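You operate a simulated robot arm through the tools that you are given. There is no shell and no other tool. Be economical: measure what you need, move in short steps, check, and stop when the job is done.

You are at the controls of a simulated robot arm. One attempt, no reset.

JOB
Stack the can that says "grease" from the top of the silver bench on top of the can that says "WAX".

Only the result counts: the job must be done as asked and must still hold three seconds after the hand-in. Knocking over, shifting, dropping, spilling or breaking anything else fails it.

ROBOT AND FRAMES
A 7-joint arm with a two-finger parallel gripper, fixed in place. Base frame: the origin is at the foot of the arm, x ahead of it, y to its left, z up; the work surface is at about z = 880. Lengths are in mm, angles in rad, forces in N, time in s.
With the tool pointing down near the work surface it reaches from about 300 to 700 mm from the base axis. Its first joint turns from -1.152 to 1.152 rad. Payload 1.57 kg.
Tool frame: the origin (TCP) lies between the finger pads and is the grasp point; the fingertips stand 30 mm ahead of it; z points along the fingers, y is the line along which they close. Largest opening 110 mm; finger width 24, thickness 12; the body of the gripper, 48 by 112 mm, starts 78 mm behind the TCP.
Orientation is told as [roll, pitch, yaw] about the base's x, y, z axes, in that order, counted from this pose: with the fingers straight down and closing along the base's y, the tool's x points along the base's -x, its y along +y and its z along -z.

CONTROLS
- The arm moves only by the tool servo_tool. Its argument "moves" is one flat list of numbers, 7 for each row, row after row: the opening, from 0 (shut) to 1 (fully open), then the shift along the tool's x, y, z in units of 400 mm (1.0 is 400 mm), then the turn, a rotation vector about the tool's x, y, z in units of 90 degrees (1.0 is 90 degrees). In form: [fingers, tx, ty, tz, ax, ay, az, fingers, tx, ty, tz, ax, ay, az, ...]. A call has 1 to 10 rows; each row is the pose to reach, as a shift and turn from the pose commanded when the call began, along the tool's axes at that moment. A call with a number of a shift or a turn outside -1 to 1 is refused whole. A row lasts 0.2 s, in which the tool goes at most 50 mm and 0.15 rad; a call with a longer step from one row to the next is refused whole, and so is a gripper value outside its range. A pose out of reach is approached as far as the arm can. The call stops where the force on the tool passes 40 N (or 10 N more than at its start, if that is more) or the arm is blocked; 0.2 s more then pass. Each finger travels about 108 mm/s and halts on what it meets, pressing with about 21 N; the grip force reading is that of the motor and also rises with nothing between the fingers. The clock runs only during rows and for 0.2 s after the last one: add rows that repeat a pose to give the fingers time. It gives the time, the measured TCP pose, the force on the tool (base axes), the opening and the grip force at its end, in the units of the frame above (readings bear some noise), and new pictures: "views" is both (left out), scene, wrist or none.
- Cameras (640 x 400 px; columns grow to the right, rows downward): "scene" is fixed at [173, -396.3, 1412.4]; the picture's right is [0.71, -0.71, 0.00], its down [-0.35, -0.35, -0.87] and it looks along [0.61, 0.61, -0.50] (base axes); focal length 357 px, centre (320, 200). "wrist" rides on the gripper at [-36, 0, -80] in the tool frame; the picture's right is [0.00, -1.00, 0.00], its down [0.97, 0.00, -0.24] and it looks along [0.24, 0.00, 0.97] (tool axes); focal length 218 px, centre (320, 200). There is no depth. A picture from a camera that has moved, and an enlarged one, comes with that camera's place and axes in the base frame and with its lens.
- inspect(camera, box): a new picture of the part [left, top, right, bottom] of that camera's present view, enlarged. The clock stands still meanwhile.
- hand_in(): hands the job in; it is judged then, once.

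Work in short steps. Places have to be worked out from the pictures, the camera data and where the tool is seen: move nearer, look again, correct. Check each grasp and each placing, and mend what went wrong. You have 90 turns and 150 pictures in all, those below and enlarged ones among them. Open the gripper and draw the arm clear of the work before you hand the job in, unless the task says otherwise; then end with one line.

The tools are called after "Call:" as a command line: name --argument value ..., lists and objects as JSON in quotes. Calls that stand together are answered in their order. servo_tool: Moves the arm, as the interface text tells. Its arguments: {"type":"object","properties":{"moves":{"type":"array","items":{"type":"number"}},"views":{"type":"string","enum":["both","scene","wrist","none"]}},"required":["moves"]} The other tools are called the same way: inspect (camera, box) takes an enlarged picture of a part of a camera's view; hand_in () hands the job in.

At the start:

```text
clock: 0.0
position: [437.2, 147.7, 1223.3]
tool_rot: [0.001, 0.0, 0.0]
force: [0.5, 0.3, -0.7]
finger_gap: 109.9
finger_force: 0.0
```

scene: 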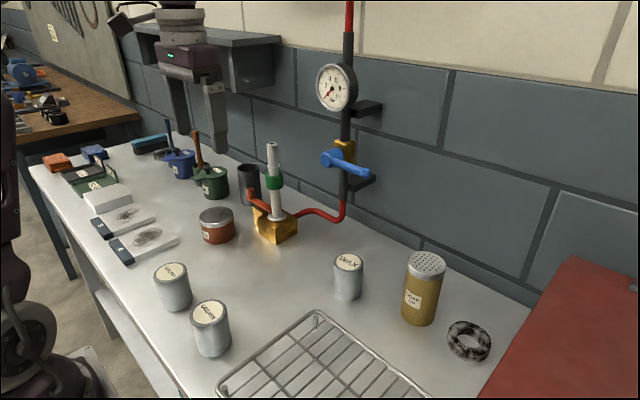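
wrist: 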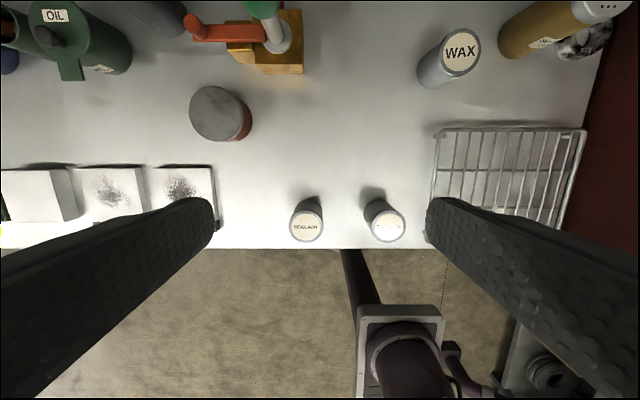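

I'll read the can labels first by enlarging the scene.

Call:
inspect --camera "scene" --box '[140, 240, 260, 370]'

Call:
inspect --camera "scene" --box '[300, 230, 460, 340]'

Call:
inspect --camera "wrist" --box '[270, 170, 430, 270]'

```text
3.08 times, centred on (200, 305) of scene
camera zoom: at [173.0, -396.3, 1412.4], right [0.71, -0.71, 0.0], down [-0.35, -0.35, -0.87], along [0.61, 0.61, -0.5], focal length 1098 px, centre (689, -123)
```

zoom: 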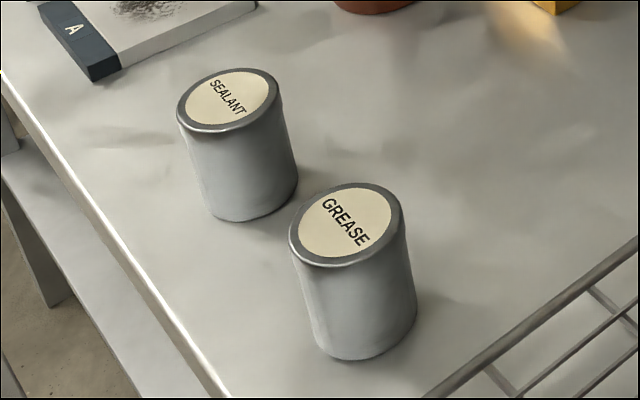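

```text
3.64 times, centred on (380, 285) of scene
camera zoom: at [173.0, -396.3, 1412.4], right [0.71, -0.71, 0.0], down [-0.35, -0.35, -0.87], along [0.61, 0.61, -0.5], focal length 1298 px, centre (102, -109)
```

zoom: 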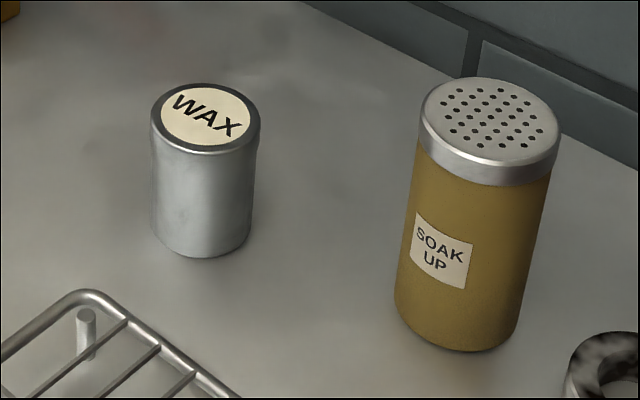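

```text
4.00 times, centred on (350, 220) of wrist
camera zoom: at [473.2, 147.6, 1303.8], right [0.0, -1.0, 0.0], down [-0.97, 0.0, 0.24], along [-0.24, 0.0, -0.97], focal length 873 px, centre (200, 120)
```

zoom: 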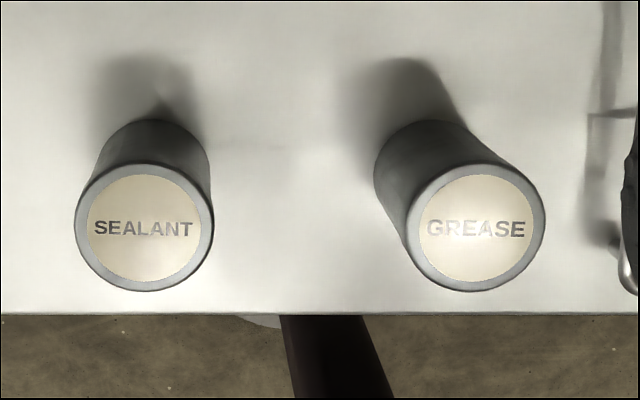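

The grease can's top centre comes out at about (335, 27, 955) and WAX at about (601, -50, 955). Each can is about 59 mm across. I'll move above the grease can and look again.

Call:
servo_tool --moves '[0.9, 0.0425, -0.0503, 0.072, 0, 0, 0, 0.9, 0.085, -0.1006, 0.144, 0, 0, 0, 0.9, 0.1275, -0.151, 0.216, 0, 0, 0, 0.9, 0.17, -0.2013, 0.288, 0, 0, 0, 0.9, 0.2125, -0.2516, 0.36, 0, 0, 0, 0.9, 0.255, -0.302, 0.4325, 0, 0, 0, 0.9, 0.255, -0.302, 0.4325, 0, 0, 0]'

```text
clock: 1.6
position: [334.1, 25.8, 1050.4]
tool_rot: [0.0, 0.0, 0.001]
force: [-0.3, -0.2, -0.1]
finger_gap: 98.7
finger_force: 0.1
camera wrist: at [370.1, 26.7, 1129.5], right [0.0, -1.0, 0.0], down [-0.97, 0.0, 0.24], along [-0.24, 0.0, -0.97], focal length 218 px, centre (320, 200)
```

scene: 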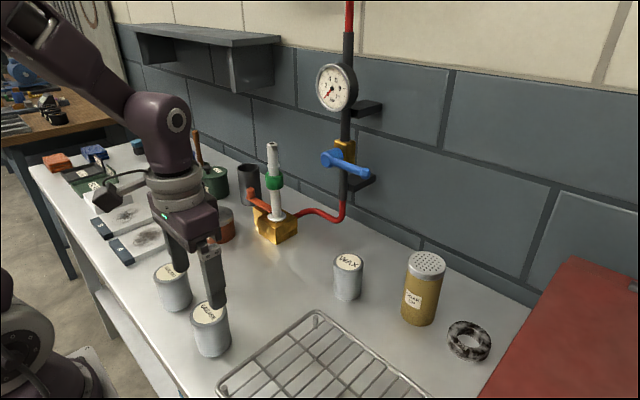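
wrist: 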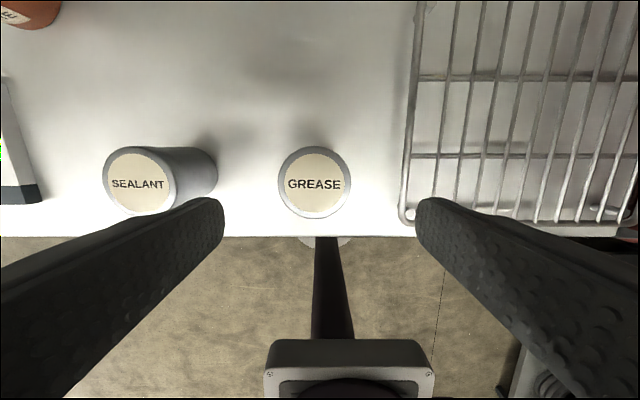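

The grease can's centre refines to about (342, 31). I'll correct for that, lower partway and check.

Call:
servo_tool --moves '[0.85, -0.02, 0.0112, 0.06, 0, 0, 0, 0.85, -0.02, 0.0112, 0.12, 0, 0, 0, 0.85, -0.02, 0.0112, 0.12, 0, 0, 0]'

```text
clock: 2.4
position: [342.2, 31.0, 1003.8]
tool_rot: [0.0, 0.001, -0.002]
force: [-0.1, 1.6, 0.5]
finger_gap: 93.7
finger_force: 0.1
camera wrist: at [379.0, 31.9, 1084.3], right [0.0, -1.0, 0.0], down [-0.97, 0.0, 0.24], along [-0.24, 0.0, -0.97], focal length 218 px, centre (320, 200)
```

scene: 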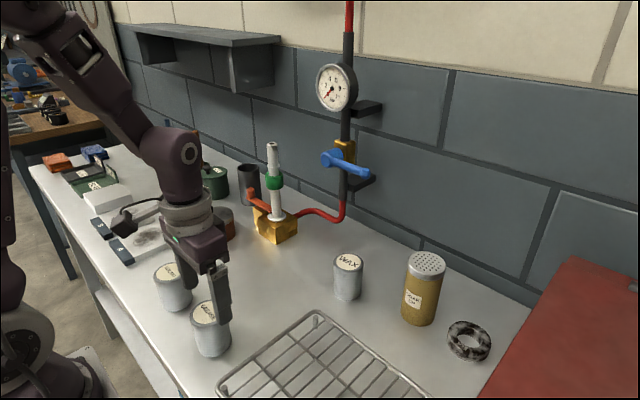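
wrist: 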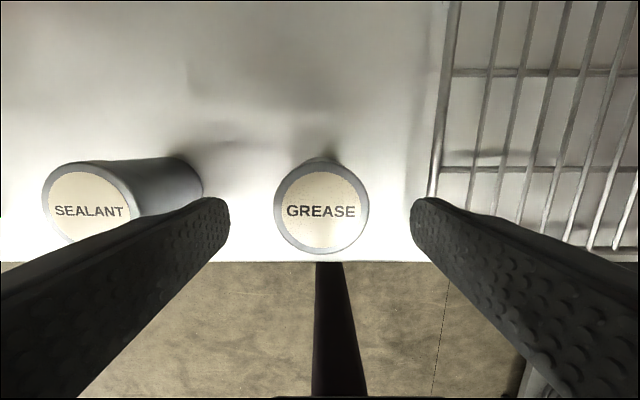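

The can is centred between the fingers and its top is confirmed at z≈955. I'll descend to z≈933 and close.

Call:
servo_tool --moves '[0.85, 0, 0, 0.06, 0, 0, 0, 0.85, 0, 0, 0.12, 0, 0, 0, 0.85, 0, 0, 0.175, 0, 0, 0, 0.85, 0, 0, 0.175, 0, 0, 0]' --views "both"

```text
clock: 3.4
position: [343.2, 29.4, 932.5]
tool_rot: [0.0, 0.0, 0.004]
force: [0.2, 0.2, -0.9]
finger_gap: 93.6
finger_force: 0.0
camera wrist: at [379.4, 29.5, 1012.5], right [0.0, -1.0, 0.0], down [-0.97, 0.0, 0.24], along [-0.24, 0.0, -0.97], focal length 218 px, centre (320, 200)
```

scene: 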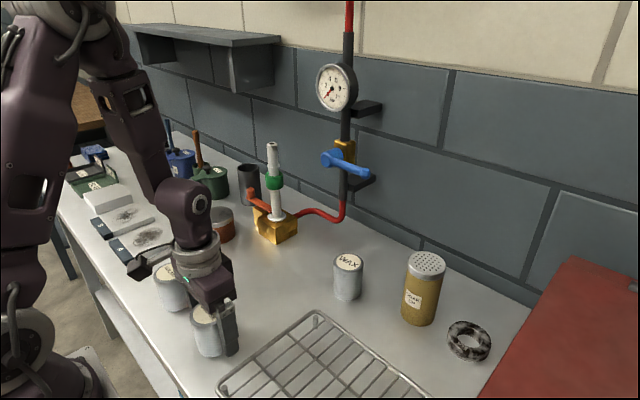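
wrist: 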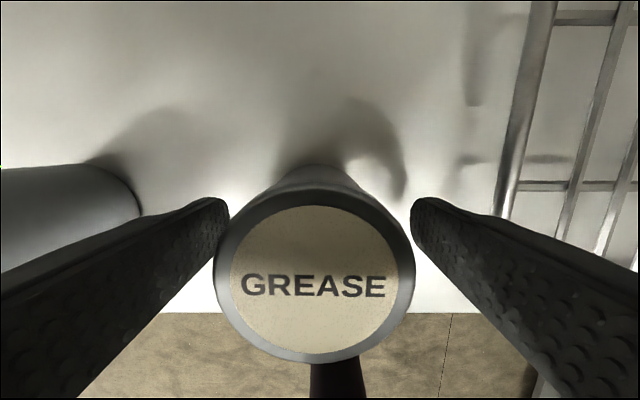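

The can sits between the fingers, so I'll close on it.

Call:
servo_tool --moves '[0.6, 0, 0, 0, 0, 0, 0, 0.45, 0, 0, 0, 0, 0, 0, 0.4, 0, 0, 0, 0, 0, 0, 0.4, 0, 0, 0, 0, 0, 0, 0.4, 0, 0, 0, 0, 0, 0]' --views "none"

```text
clock: 4.6
position: [343.4, 28.3, 932.2]
tool_rot: [0.0, 0.0, -0.001]
force: [-0.4, -0.5, -0.1]
finger_gap: 59.4
finger_force: 20.7
```

The gap stopped at 59.4 mm with 20.7 N, so the can is gripped. I'll lift it 130 mm.

Call:
servo_tool --moves '[0.4, 0, 0, -0.05, 0, 0, 0, 0.4, 0, 0, -0.13, 0, 0, 0, 0.4, 0, 0, -0.21, 0, 0, 0, 0.4, 0, 0, -0.29, 0, 0, 0, 0.4, 0, 0, -0.35, 0, 0, 0, 0.4, 0, 0, -0.35, 0, 0, 0]'

```text
clock: 6.0
position: [341.3, 31.7, 1071.9]
tool_rot: [0.0, 0.0, 0.004]
force: [0.2, -0.1, -2.5]
finger_gap: 59.4
finger_force: 20.9
camera wrist: at [378.7, 33.1, 1152.1], right [0.0, -1.0, 0.0], down [-0.97, 0.0, 0.24], along [-0.24, 0.0, -0.97], focal length 218 px, centre (320, 200)
```

scene: 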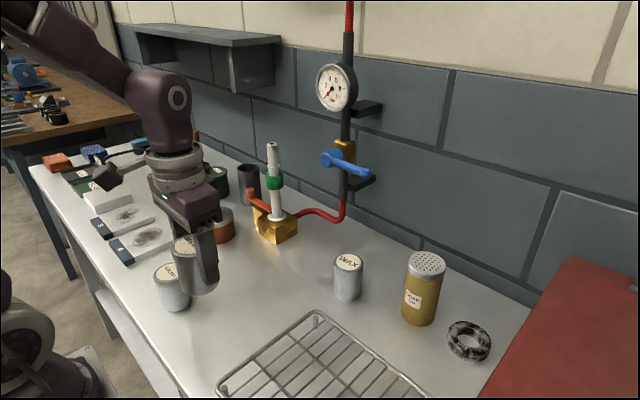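
wrist: 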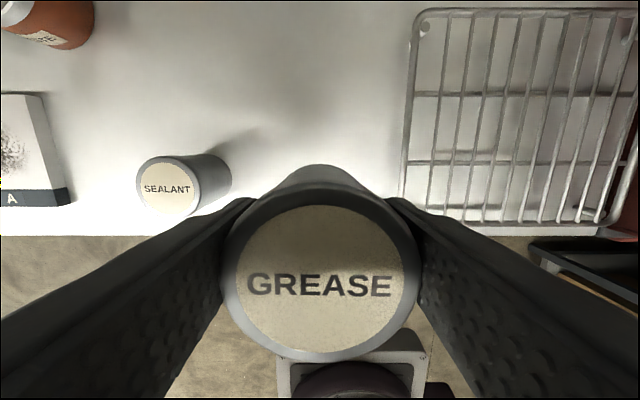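

The can is held and level. I'll carry it to just short of WAX, so the wrist camera still sees the WAX top.

Call:
servo_tool --moves '[0.4, -0.06, -0.025, 0, 0, 0, 0, 0.4, -0.14, -0.057, 0, 0, 0, 0, 0.4, -0.22, -0.09, 0, 0, 0, 0, 0.4, -0.3, -0.123, 0, 0, 0, 0, 0.4, -0.38, -0.156, 0, 0, 0, 0, 0.4, -0.45, -0.185, 0, 0, 0, 0, 0.4, -0.497, -0.204, 0, 0, 0, 0, 0.4, -0.497, -0.204, 0, 0, 0, 0]'

```text
clock: 7.8
position: [539.9, -51.3, 1072.9]
tool_rot: [0.0, -0.001, 0.0]
force: [0.1, -0.1, -2.8]
finger_gap: 59.7
finger_force: 21.2
camera wrist: at [576.5, -50.2, 1152.7], right [0.0, -1.0, 0.0], down [-0.97, 0.0, 0.24], along [-0.24, 0.0, -0.97], focal length 218 px, centre (320, 200)
```

scene: 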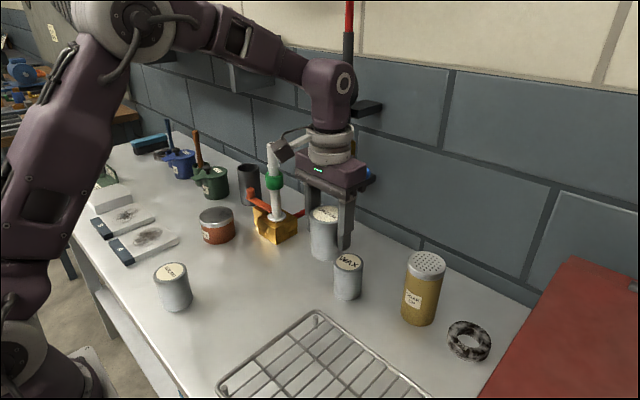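
wrist: 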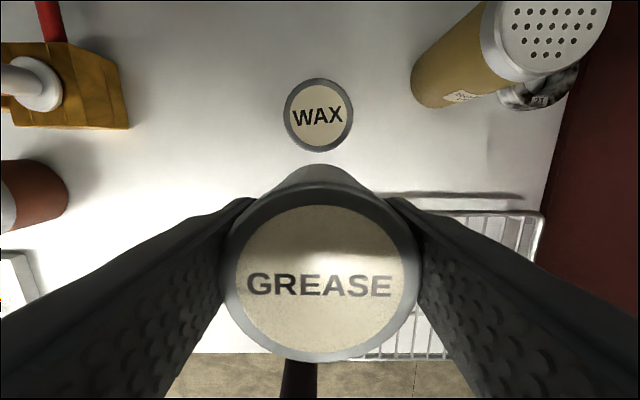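

WAX is visible just ahead. I'll enlarge the view to measure both tops exactly.

Call:
inspect --camera "wrist" --box '[240, 70, 400, 170]'

Call:
inspect --camera "wrist" --box '[200, 160, 440, 370]'

```text
4.00 times, centred on (320, 120) of wrist
camera zoom: at [576.5, -50.2, 1152.7], right [0.0, -1.0, 0.0], down [-0.97, 0.0, 0.24], along [-0.24, 0.0, -0.97], focal length 873 px, centre (320, 520)
```

zoom: 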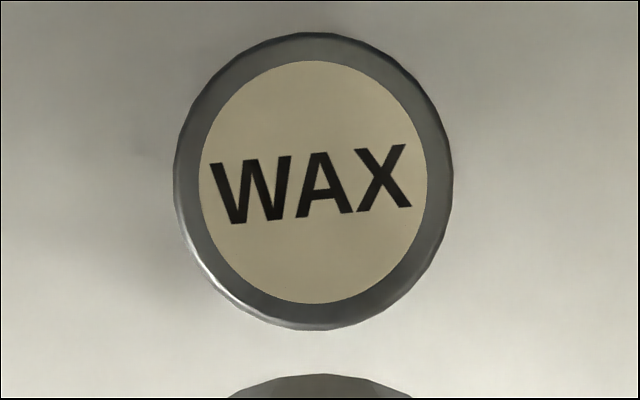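

```text
1.90 times, centred on (320, 265) of wrist
camera zoom: at [576.5, -50.2, 1152.7], right [0.0, -1.0, 0.0], down [-0.97, 0.0, 0.24], along [-0.24, 0.0, -0.97], focal length 416 px, centre (320, 76)
```

zoom: 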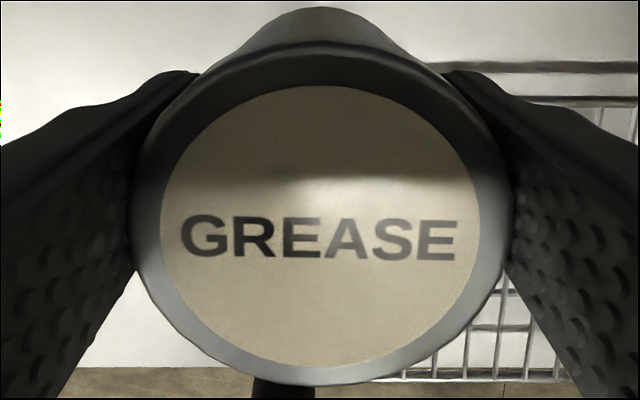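

Relative to the TCP, WAX is about 61 mm ahead and the grease can sits about 3 mm back. I'll shift 64 mm in x and 1.5 mm in y to line them up, then descend to just above WAX.

Call:
servo_tool --moves '[0.4, -0.06, 0.002, 0, 0, 0, 0, 0.4, -0.12, 0.004, 0, 0, 0, 0, 0.4, -0.16, 0.004, 0, 0, 0, 0, 0.4, -0.16, 0.004, 0.05, 0, 0, 0, 0.4, -0.16, 0.004, 0.1, 0, 0, 0, 0.4, -0.16, 0.004, 0.135, 0, 0, 0, 0.4, -0.16, 0.004, 0.135, 0, 0, 0]' --views "none"

Call:
inspect --camera "scene" --box '[290, 190, 410, 310]'

```text
clock: 9.4
position: [606.9, -49.9, 1021.1]
tool_rot: [0.002, -0.001, 0.0]
force: [-0.4, -0.5, -2.5]
finger_gap: 59.2
finger_force: 21.1
```

```text
3.33 times, centred on (350, 250) of scene
camera zoom: at [173.1, -396.3, 1412.4], right [0.71, -0.71, 0.0], down [-0.35, -0.35, -0.87], along [0.61, 0.61, -0.5], focal length 1190 px, centre (220, 33)
```

zoom: 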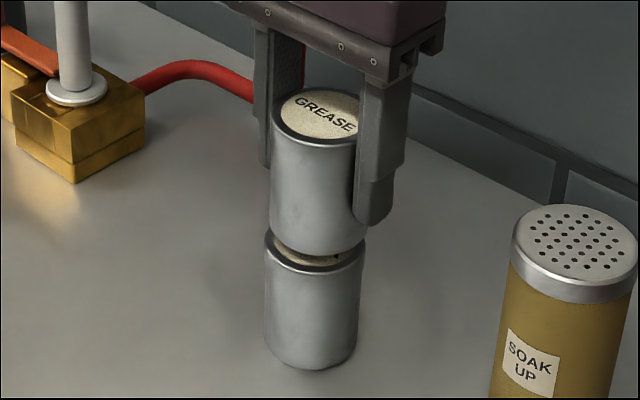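

The cans look aligned to within about 2 mm. I'll trim x by -2 mm and y by +1 mm, lower slowly by 11 mm, and check for contact.

Call:
servo_tool --moves '[0.4, 0.005, 0.0025, 0.01, 0, 0, 0, 0.4, 0.005, 0.0025, 0.02, 0, 0, 0, 0.4, 0.005, 0.0025, 0.0275, 0, 0, 0, 0.4, 0.005, 0.0025, 0.0275, 0, 0, 0]' --views "none"

Call:
inspect --camera "scene" --box '[310, 210, 390, 310]'

```text
clock: 10.4
position: [603.9, -50.7, 1009.5]
tool_rot: [-0.002, -0.004, 0.002]
force: [-1.6, 2.7, 19.7]
finger_gap: 59.9
finger_force: 20.7
```

```text
4.00 times, centred on (350, 260) of scene
camera zoom: at [172.6, -396.2, 1412.5], right [0.71, -0.71, 0.0], down [-0.35, -0.35, -0.87], along [0.61, 0.61, -0.5], focal length 1428 px, centre (200, -40)
```

zoom: 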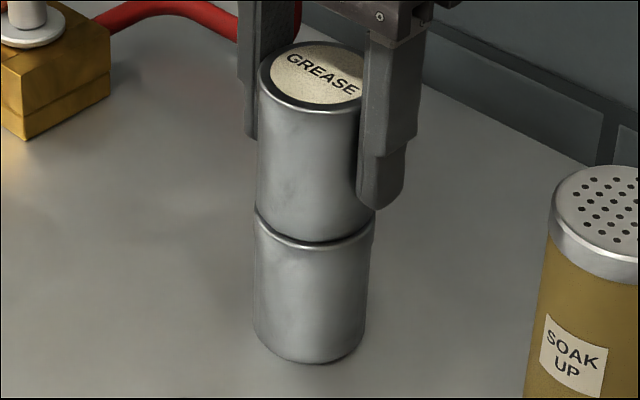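

The grease can is in contact at about 20 N and well aligned. I'll ease up 1 mm to relieve the load and open gently.

Call:
servo_tool --moves '[0.4, 0, 0, -0.002, 0, 0, 0, 0.4, 0, 0, -0.002, 0, 0, 0, 0.58, 0, 0, -0.002, 0, 0, 0, 0.65, 0, 0, -0.002, 0, 0, 0, 0.75, 0, 0, -0.002, 0, 0, 0, 0.85, 0, 0, -0.002, 0, 0, 0, 0.85, 0, 0, -0.002, 0, 0, 0]'

```text
clock: 12.0
position: [603.7, -48.7, 1009.9]
tool_rot: [0.0, 0.002, 0.001]
force: [-0.6, 0.1, 0.6]
finger_gap: 93.5
finger_force: 0.0
camera wrist: at [640.3, -47.4, 1089.1], right [0.0, -1.0, 0.0], down [-0.97, 0.0, 0.24], along [-0.24, 0.0, -0.97], focal length 218 px, centre (320, 200)
```

scene: 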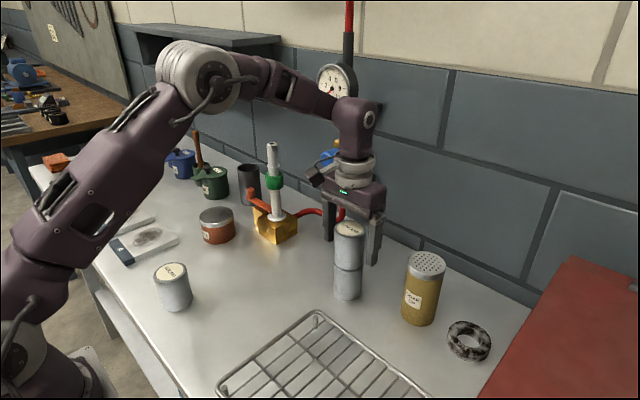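
wrist: 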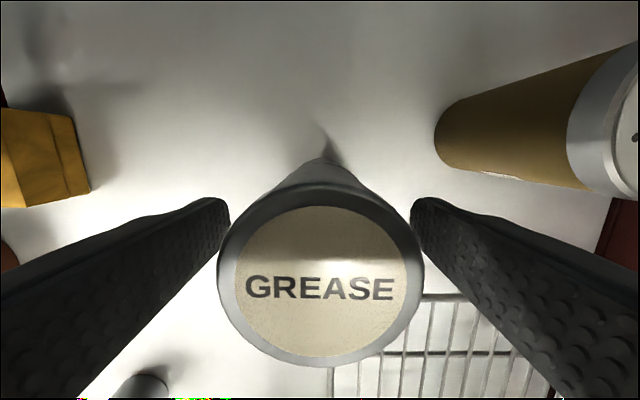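

The grease can is released and standing on WAX. I'll rise straight up, clear of the stack, then retreat toward the base.

Call:
servo_tool --moves '[0.85, 0, 0, -0.06, 0, 0, 0, 0.85, 0, 0, -0.15, 0, 0, 0, 0.85, 0, 0, -0.25, 0, 0, 0, 0.85, 0, 0, -0.35, 0, 0, 0, 0.85, 0, 0, -0.42, 0, 0, 0, 0.85, 0.1, 0.05, -0.42, 0, 0, 0, 0.85, 0.2, 0.1, -0.42, 0, 0, 0, 0.85, 0.3, 0.15, -0.42, 0, 0, 0, 0.85, 0.3, 0.15, -0.42, 0, 0, 0]'

Call:
inspect --camera "scene" --box '[290, 200, 410, 310]'

```text
clock: 14.0
position: [483.5, 13.7, 1176.8]
tool_rot: [-0.001, 0.001, 0.001]
force: [-0.8, -0.5, 0.9]
finger_gap: 93.8
finger_force: 0.1
camera wrist: at [519.4, 14.6, 1257.2], right [0.0, -1.0, 0.0], down [-0.97, 0.0, 0.24], along [-0.24, 0.0, -0.97], focal length 218 px, centre (320, 200)
```

scene: 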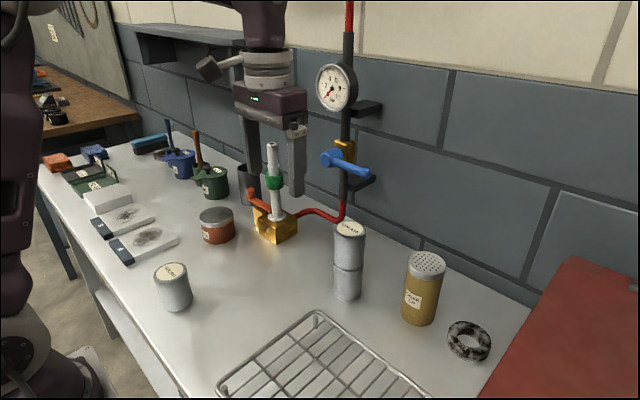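
wrist: 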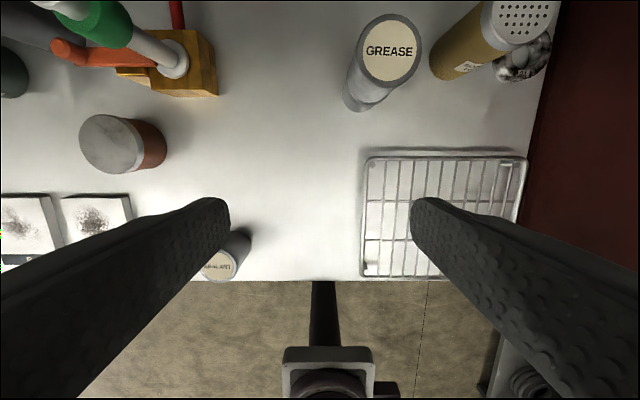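

```text
3.64 times, centred on (350, 255) of scene
camera zoom: at [173.0, -396.3, 1412.4], right [0.71, -0.71, 0.0], down [-0.35, -0.35, -0.87], along [0.61, 0.61, -0.5], focal length 1298 px, centre (211, 0)
```

zoom: 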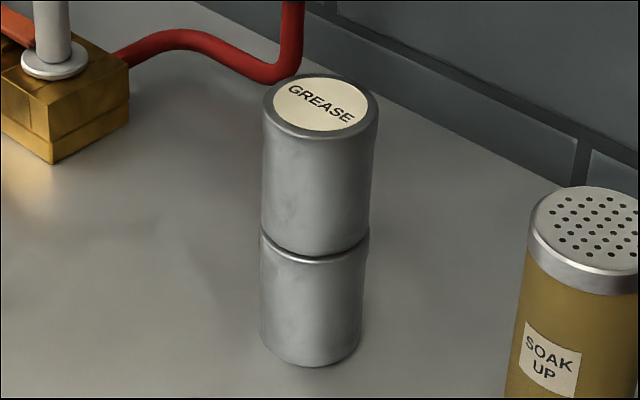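

The stack stands square, the arm is clear and nothing else has moved, so I'm handing in.

Call:
hand_in

```text
The job is handed in.
```

The "grease" can is stacked on the "WAX" can, the gripper is open and clear of the work, and the job is handed in.
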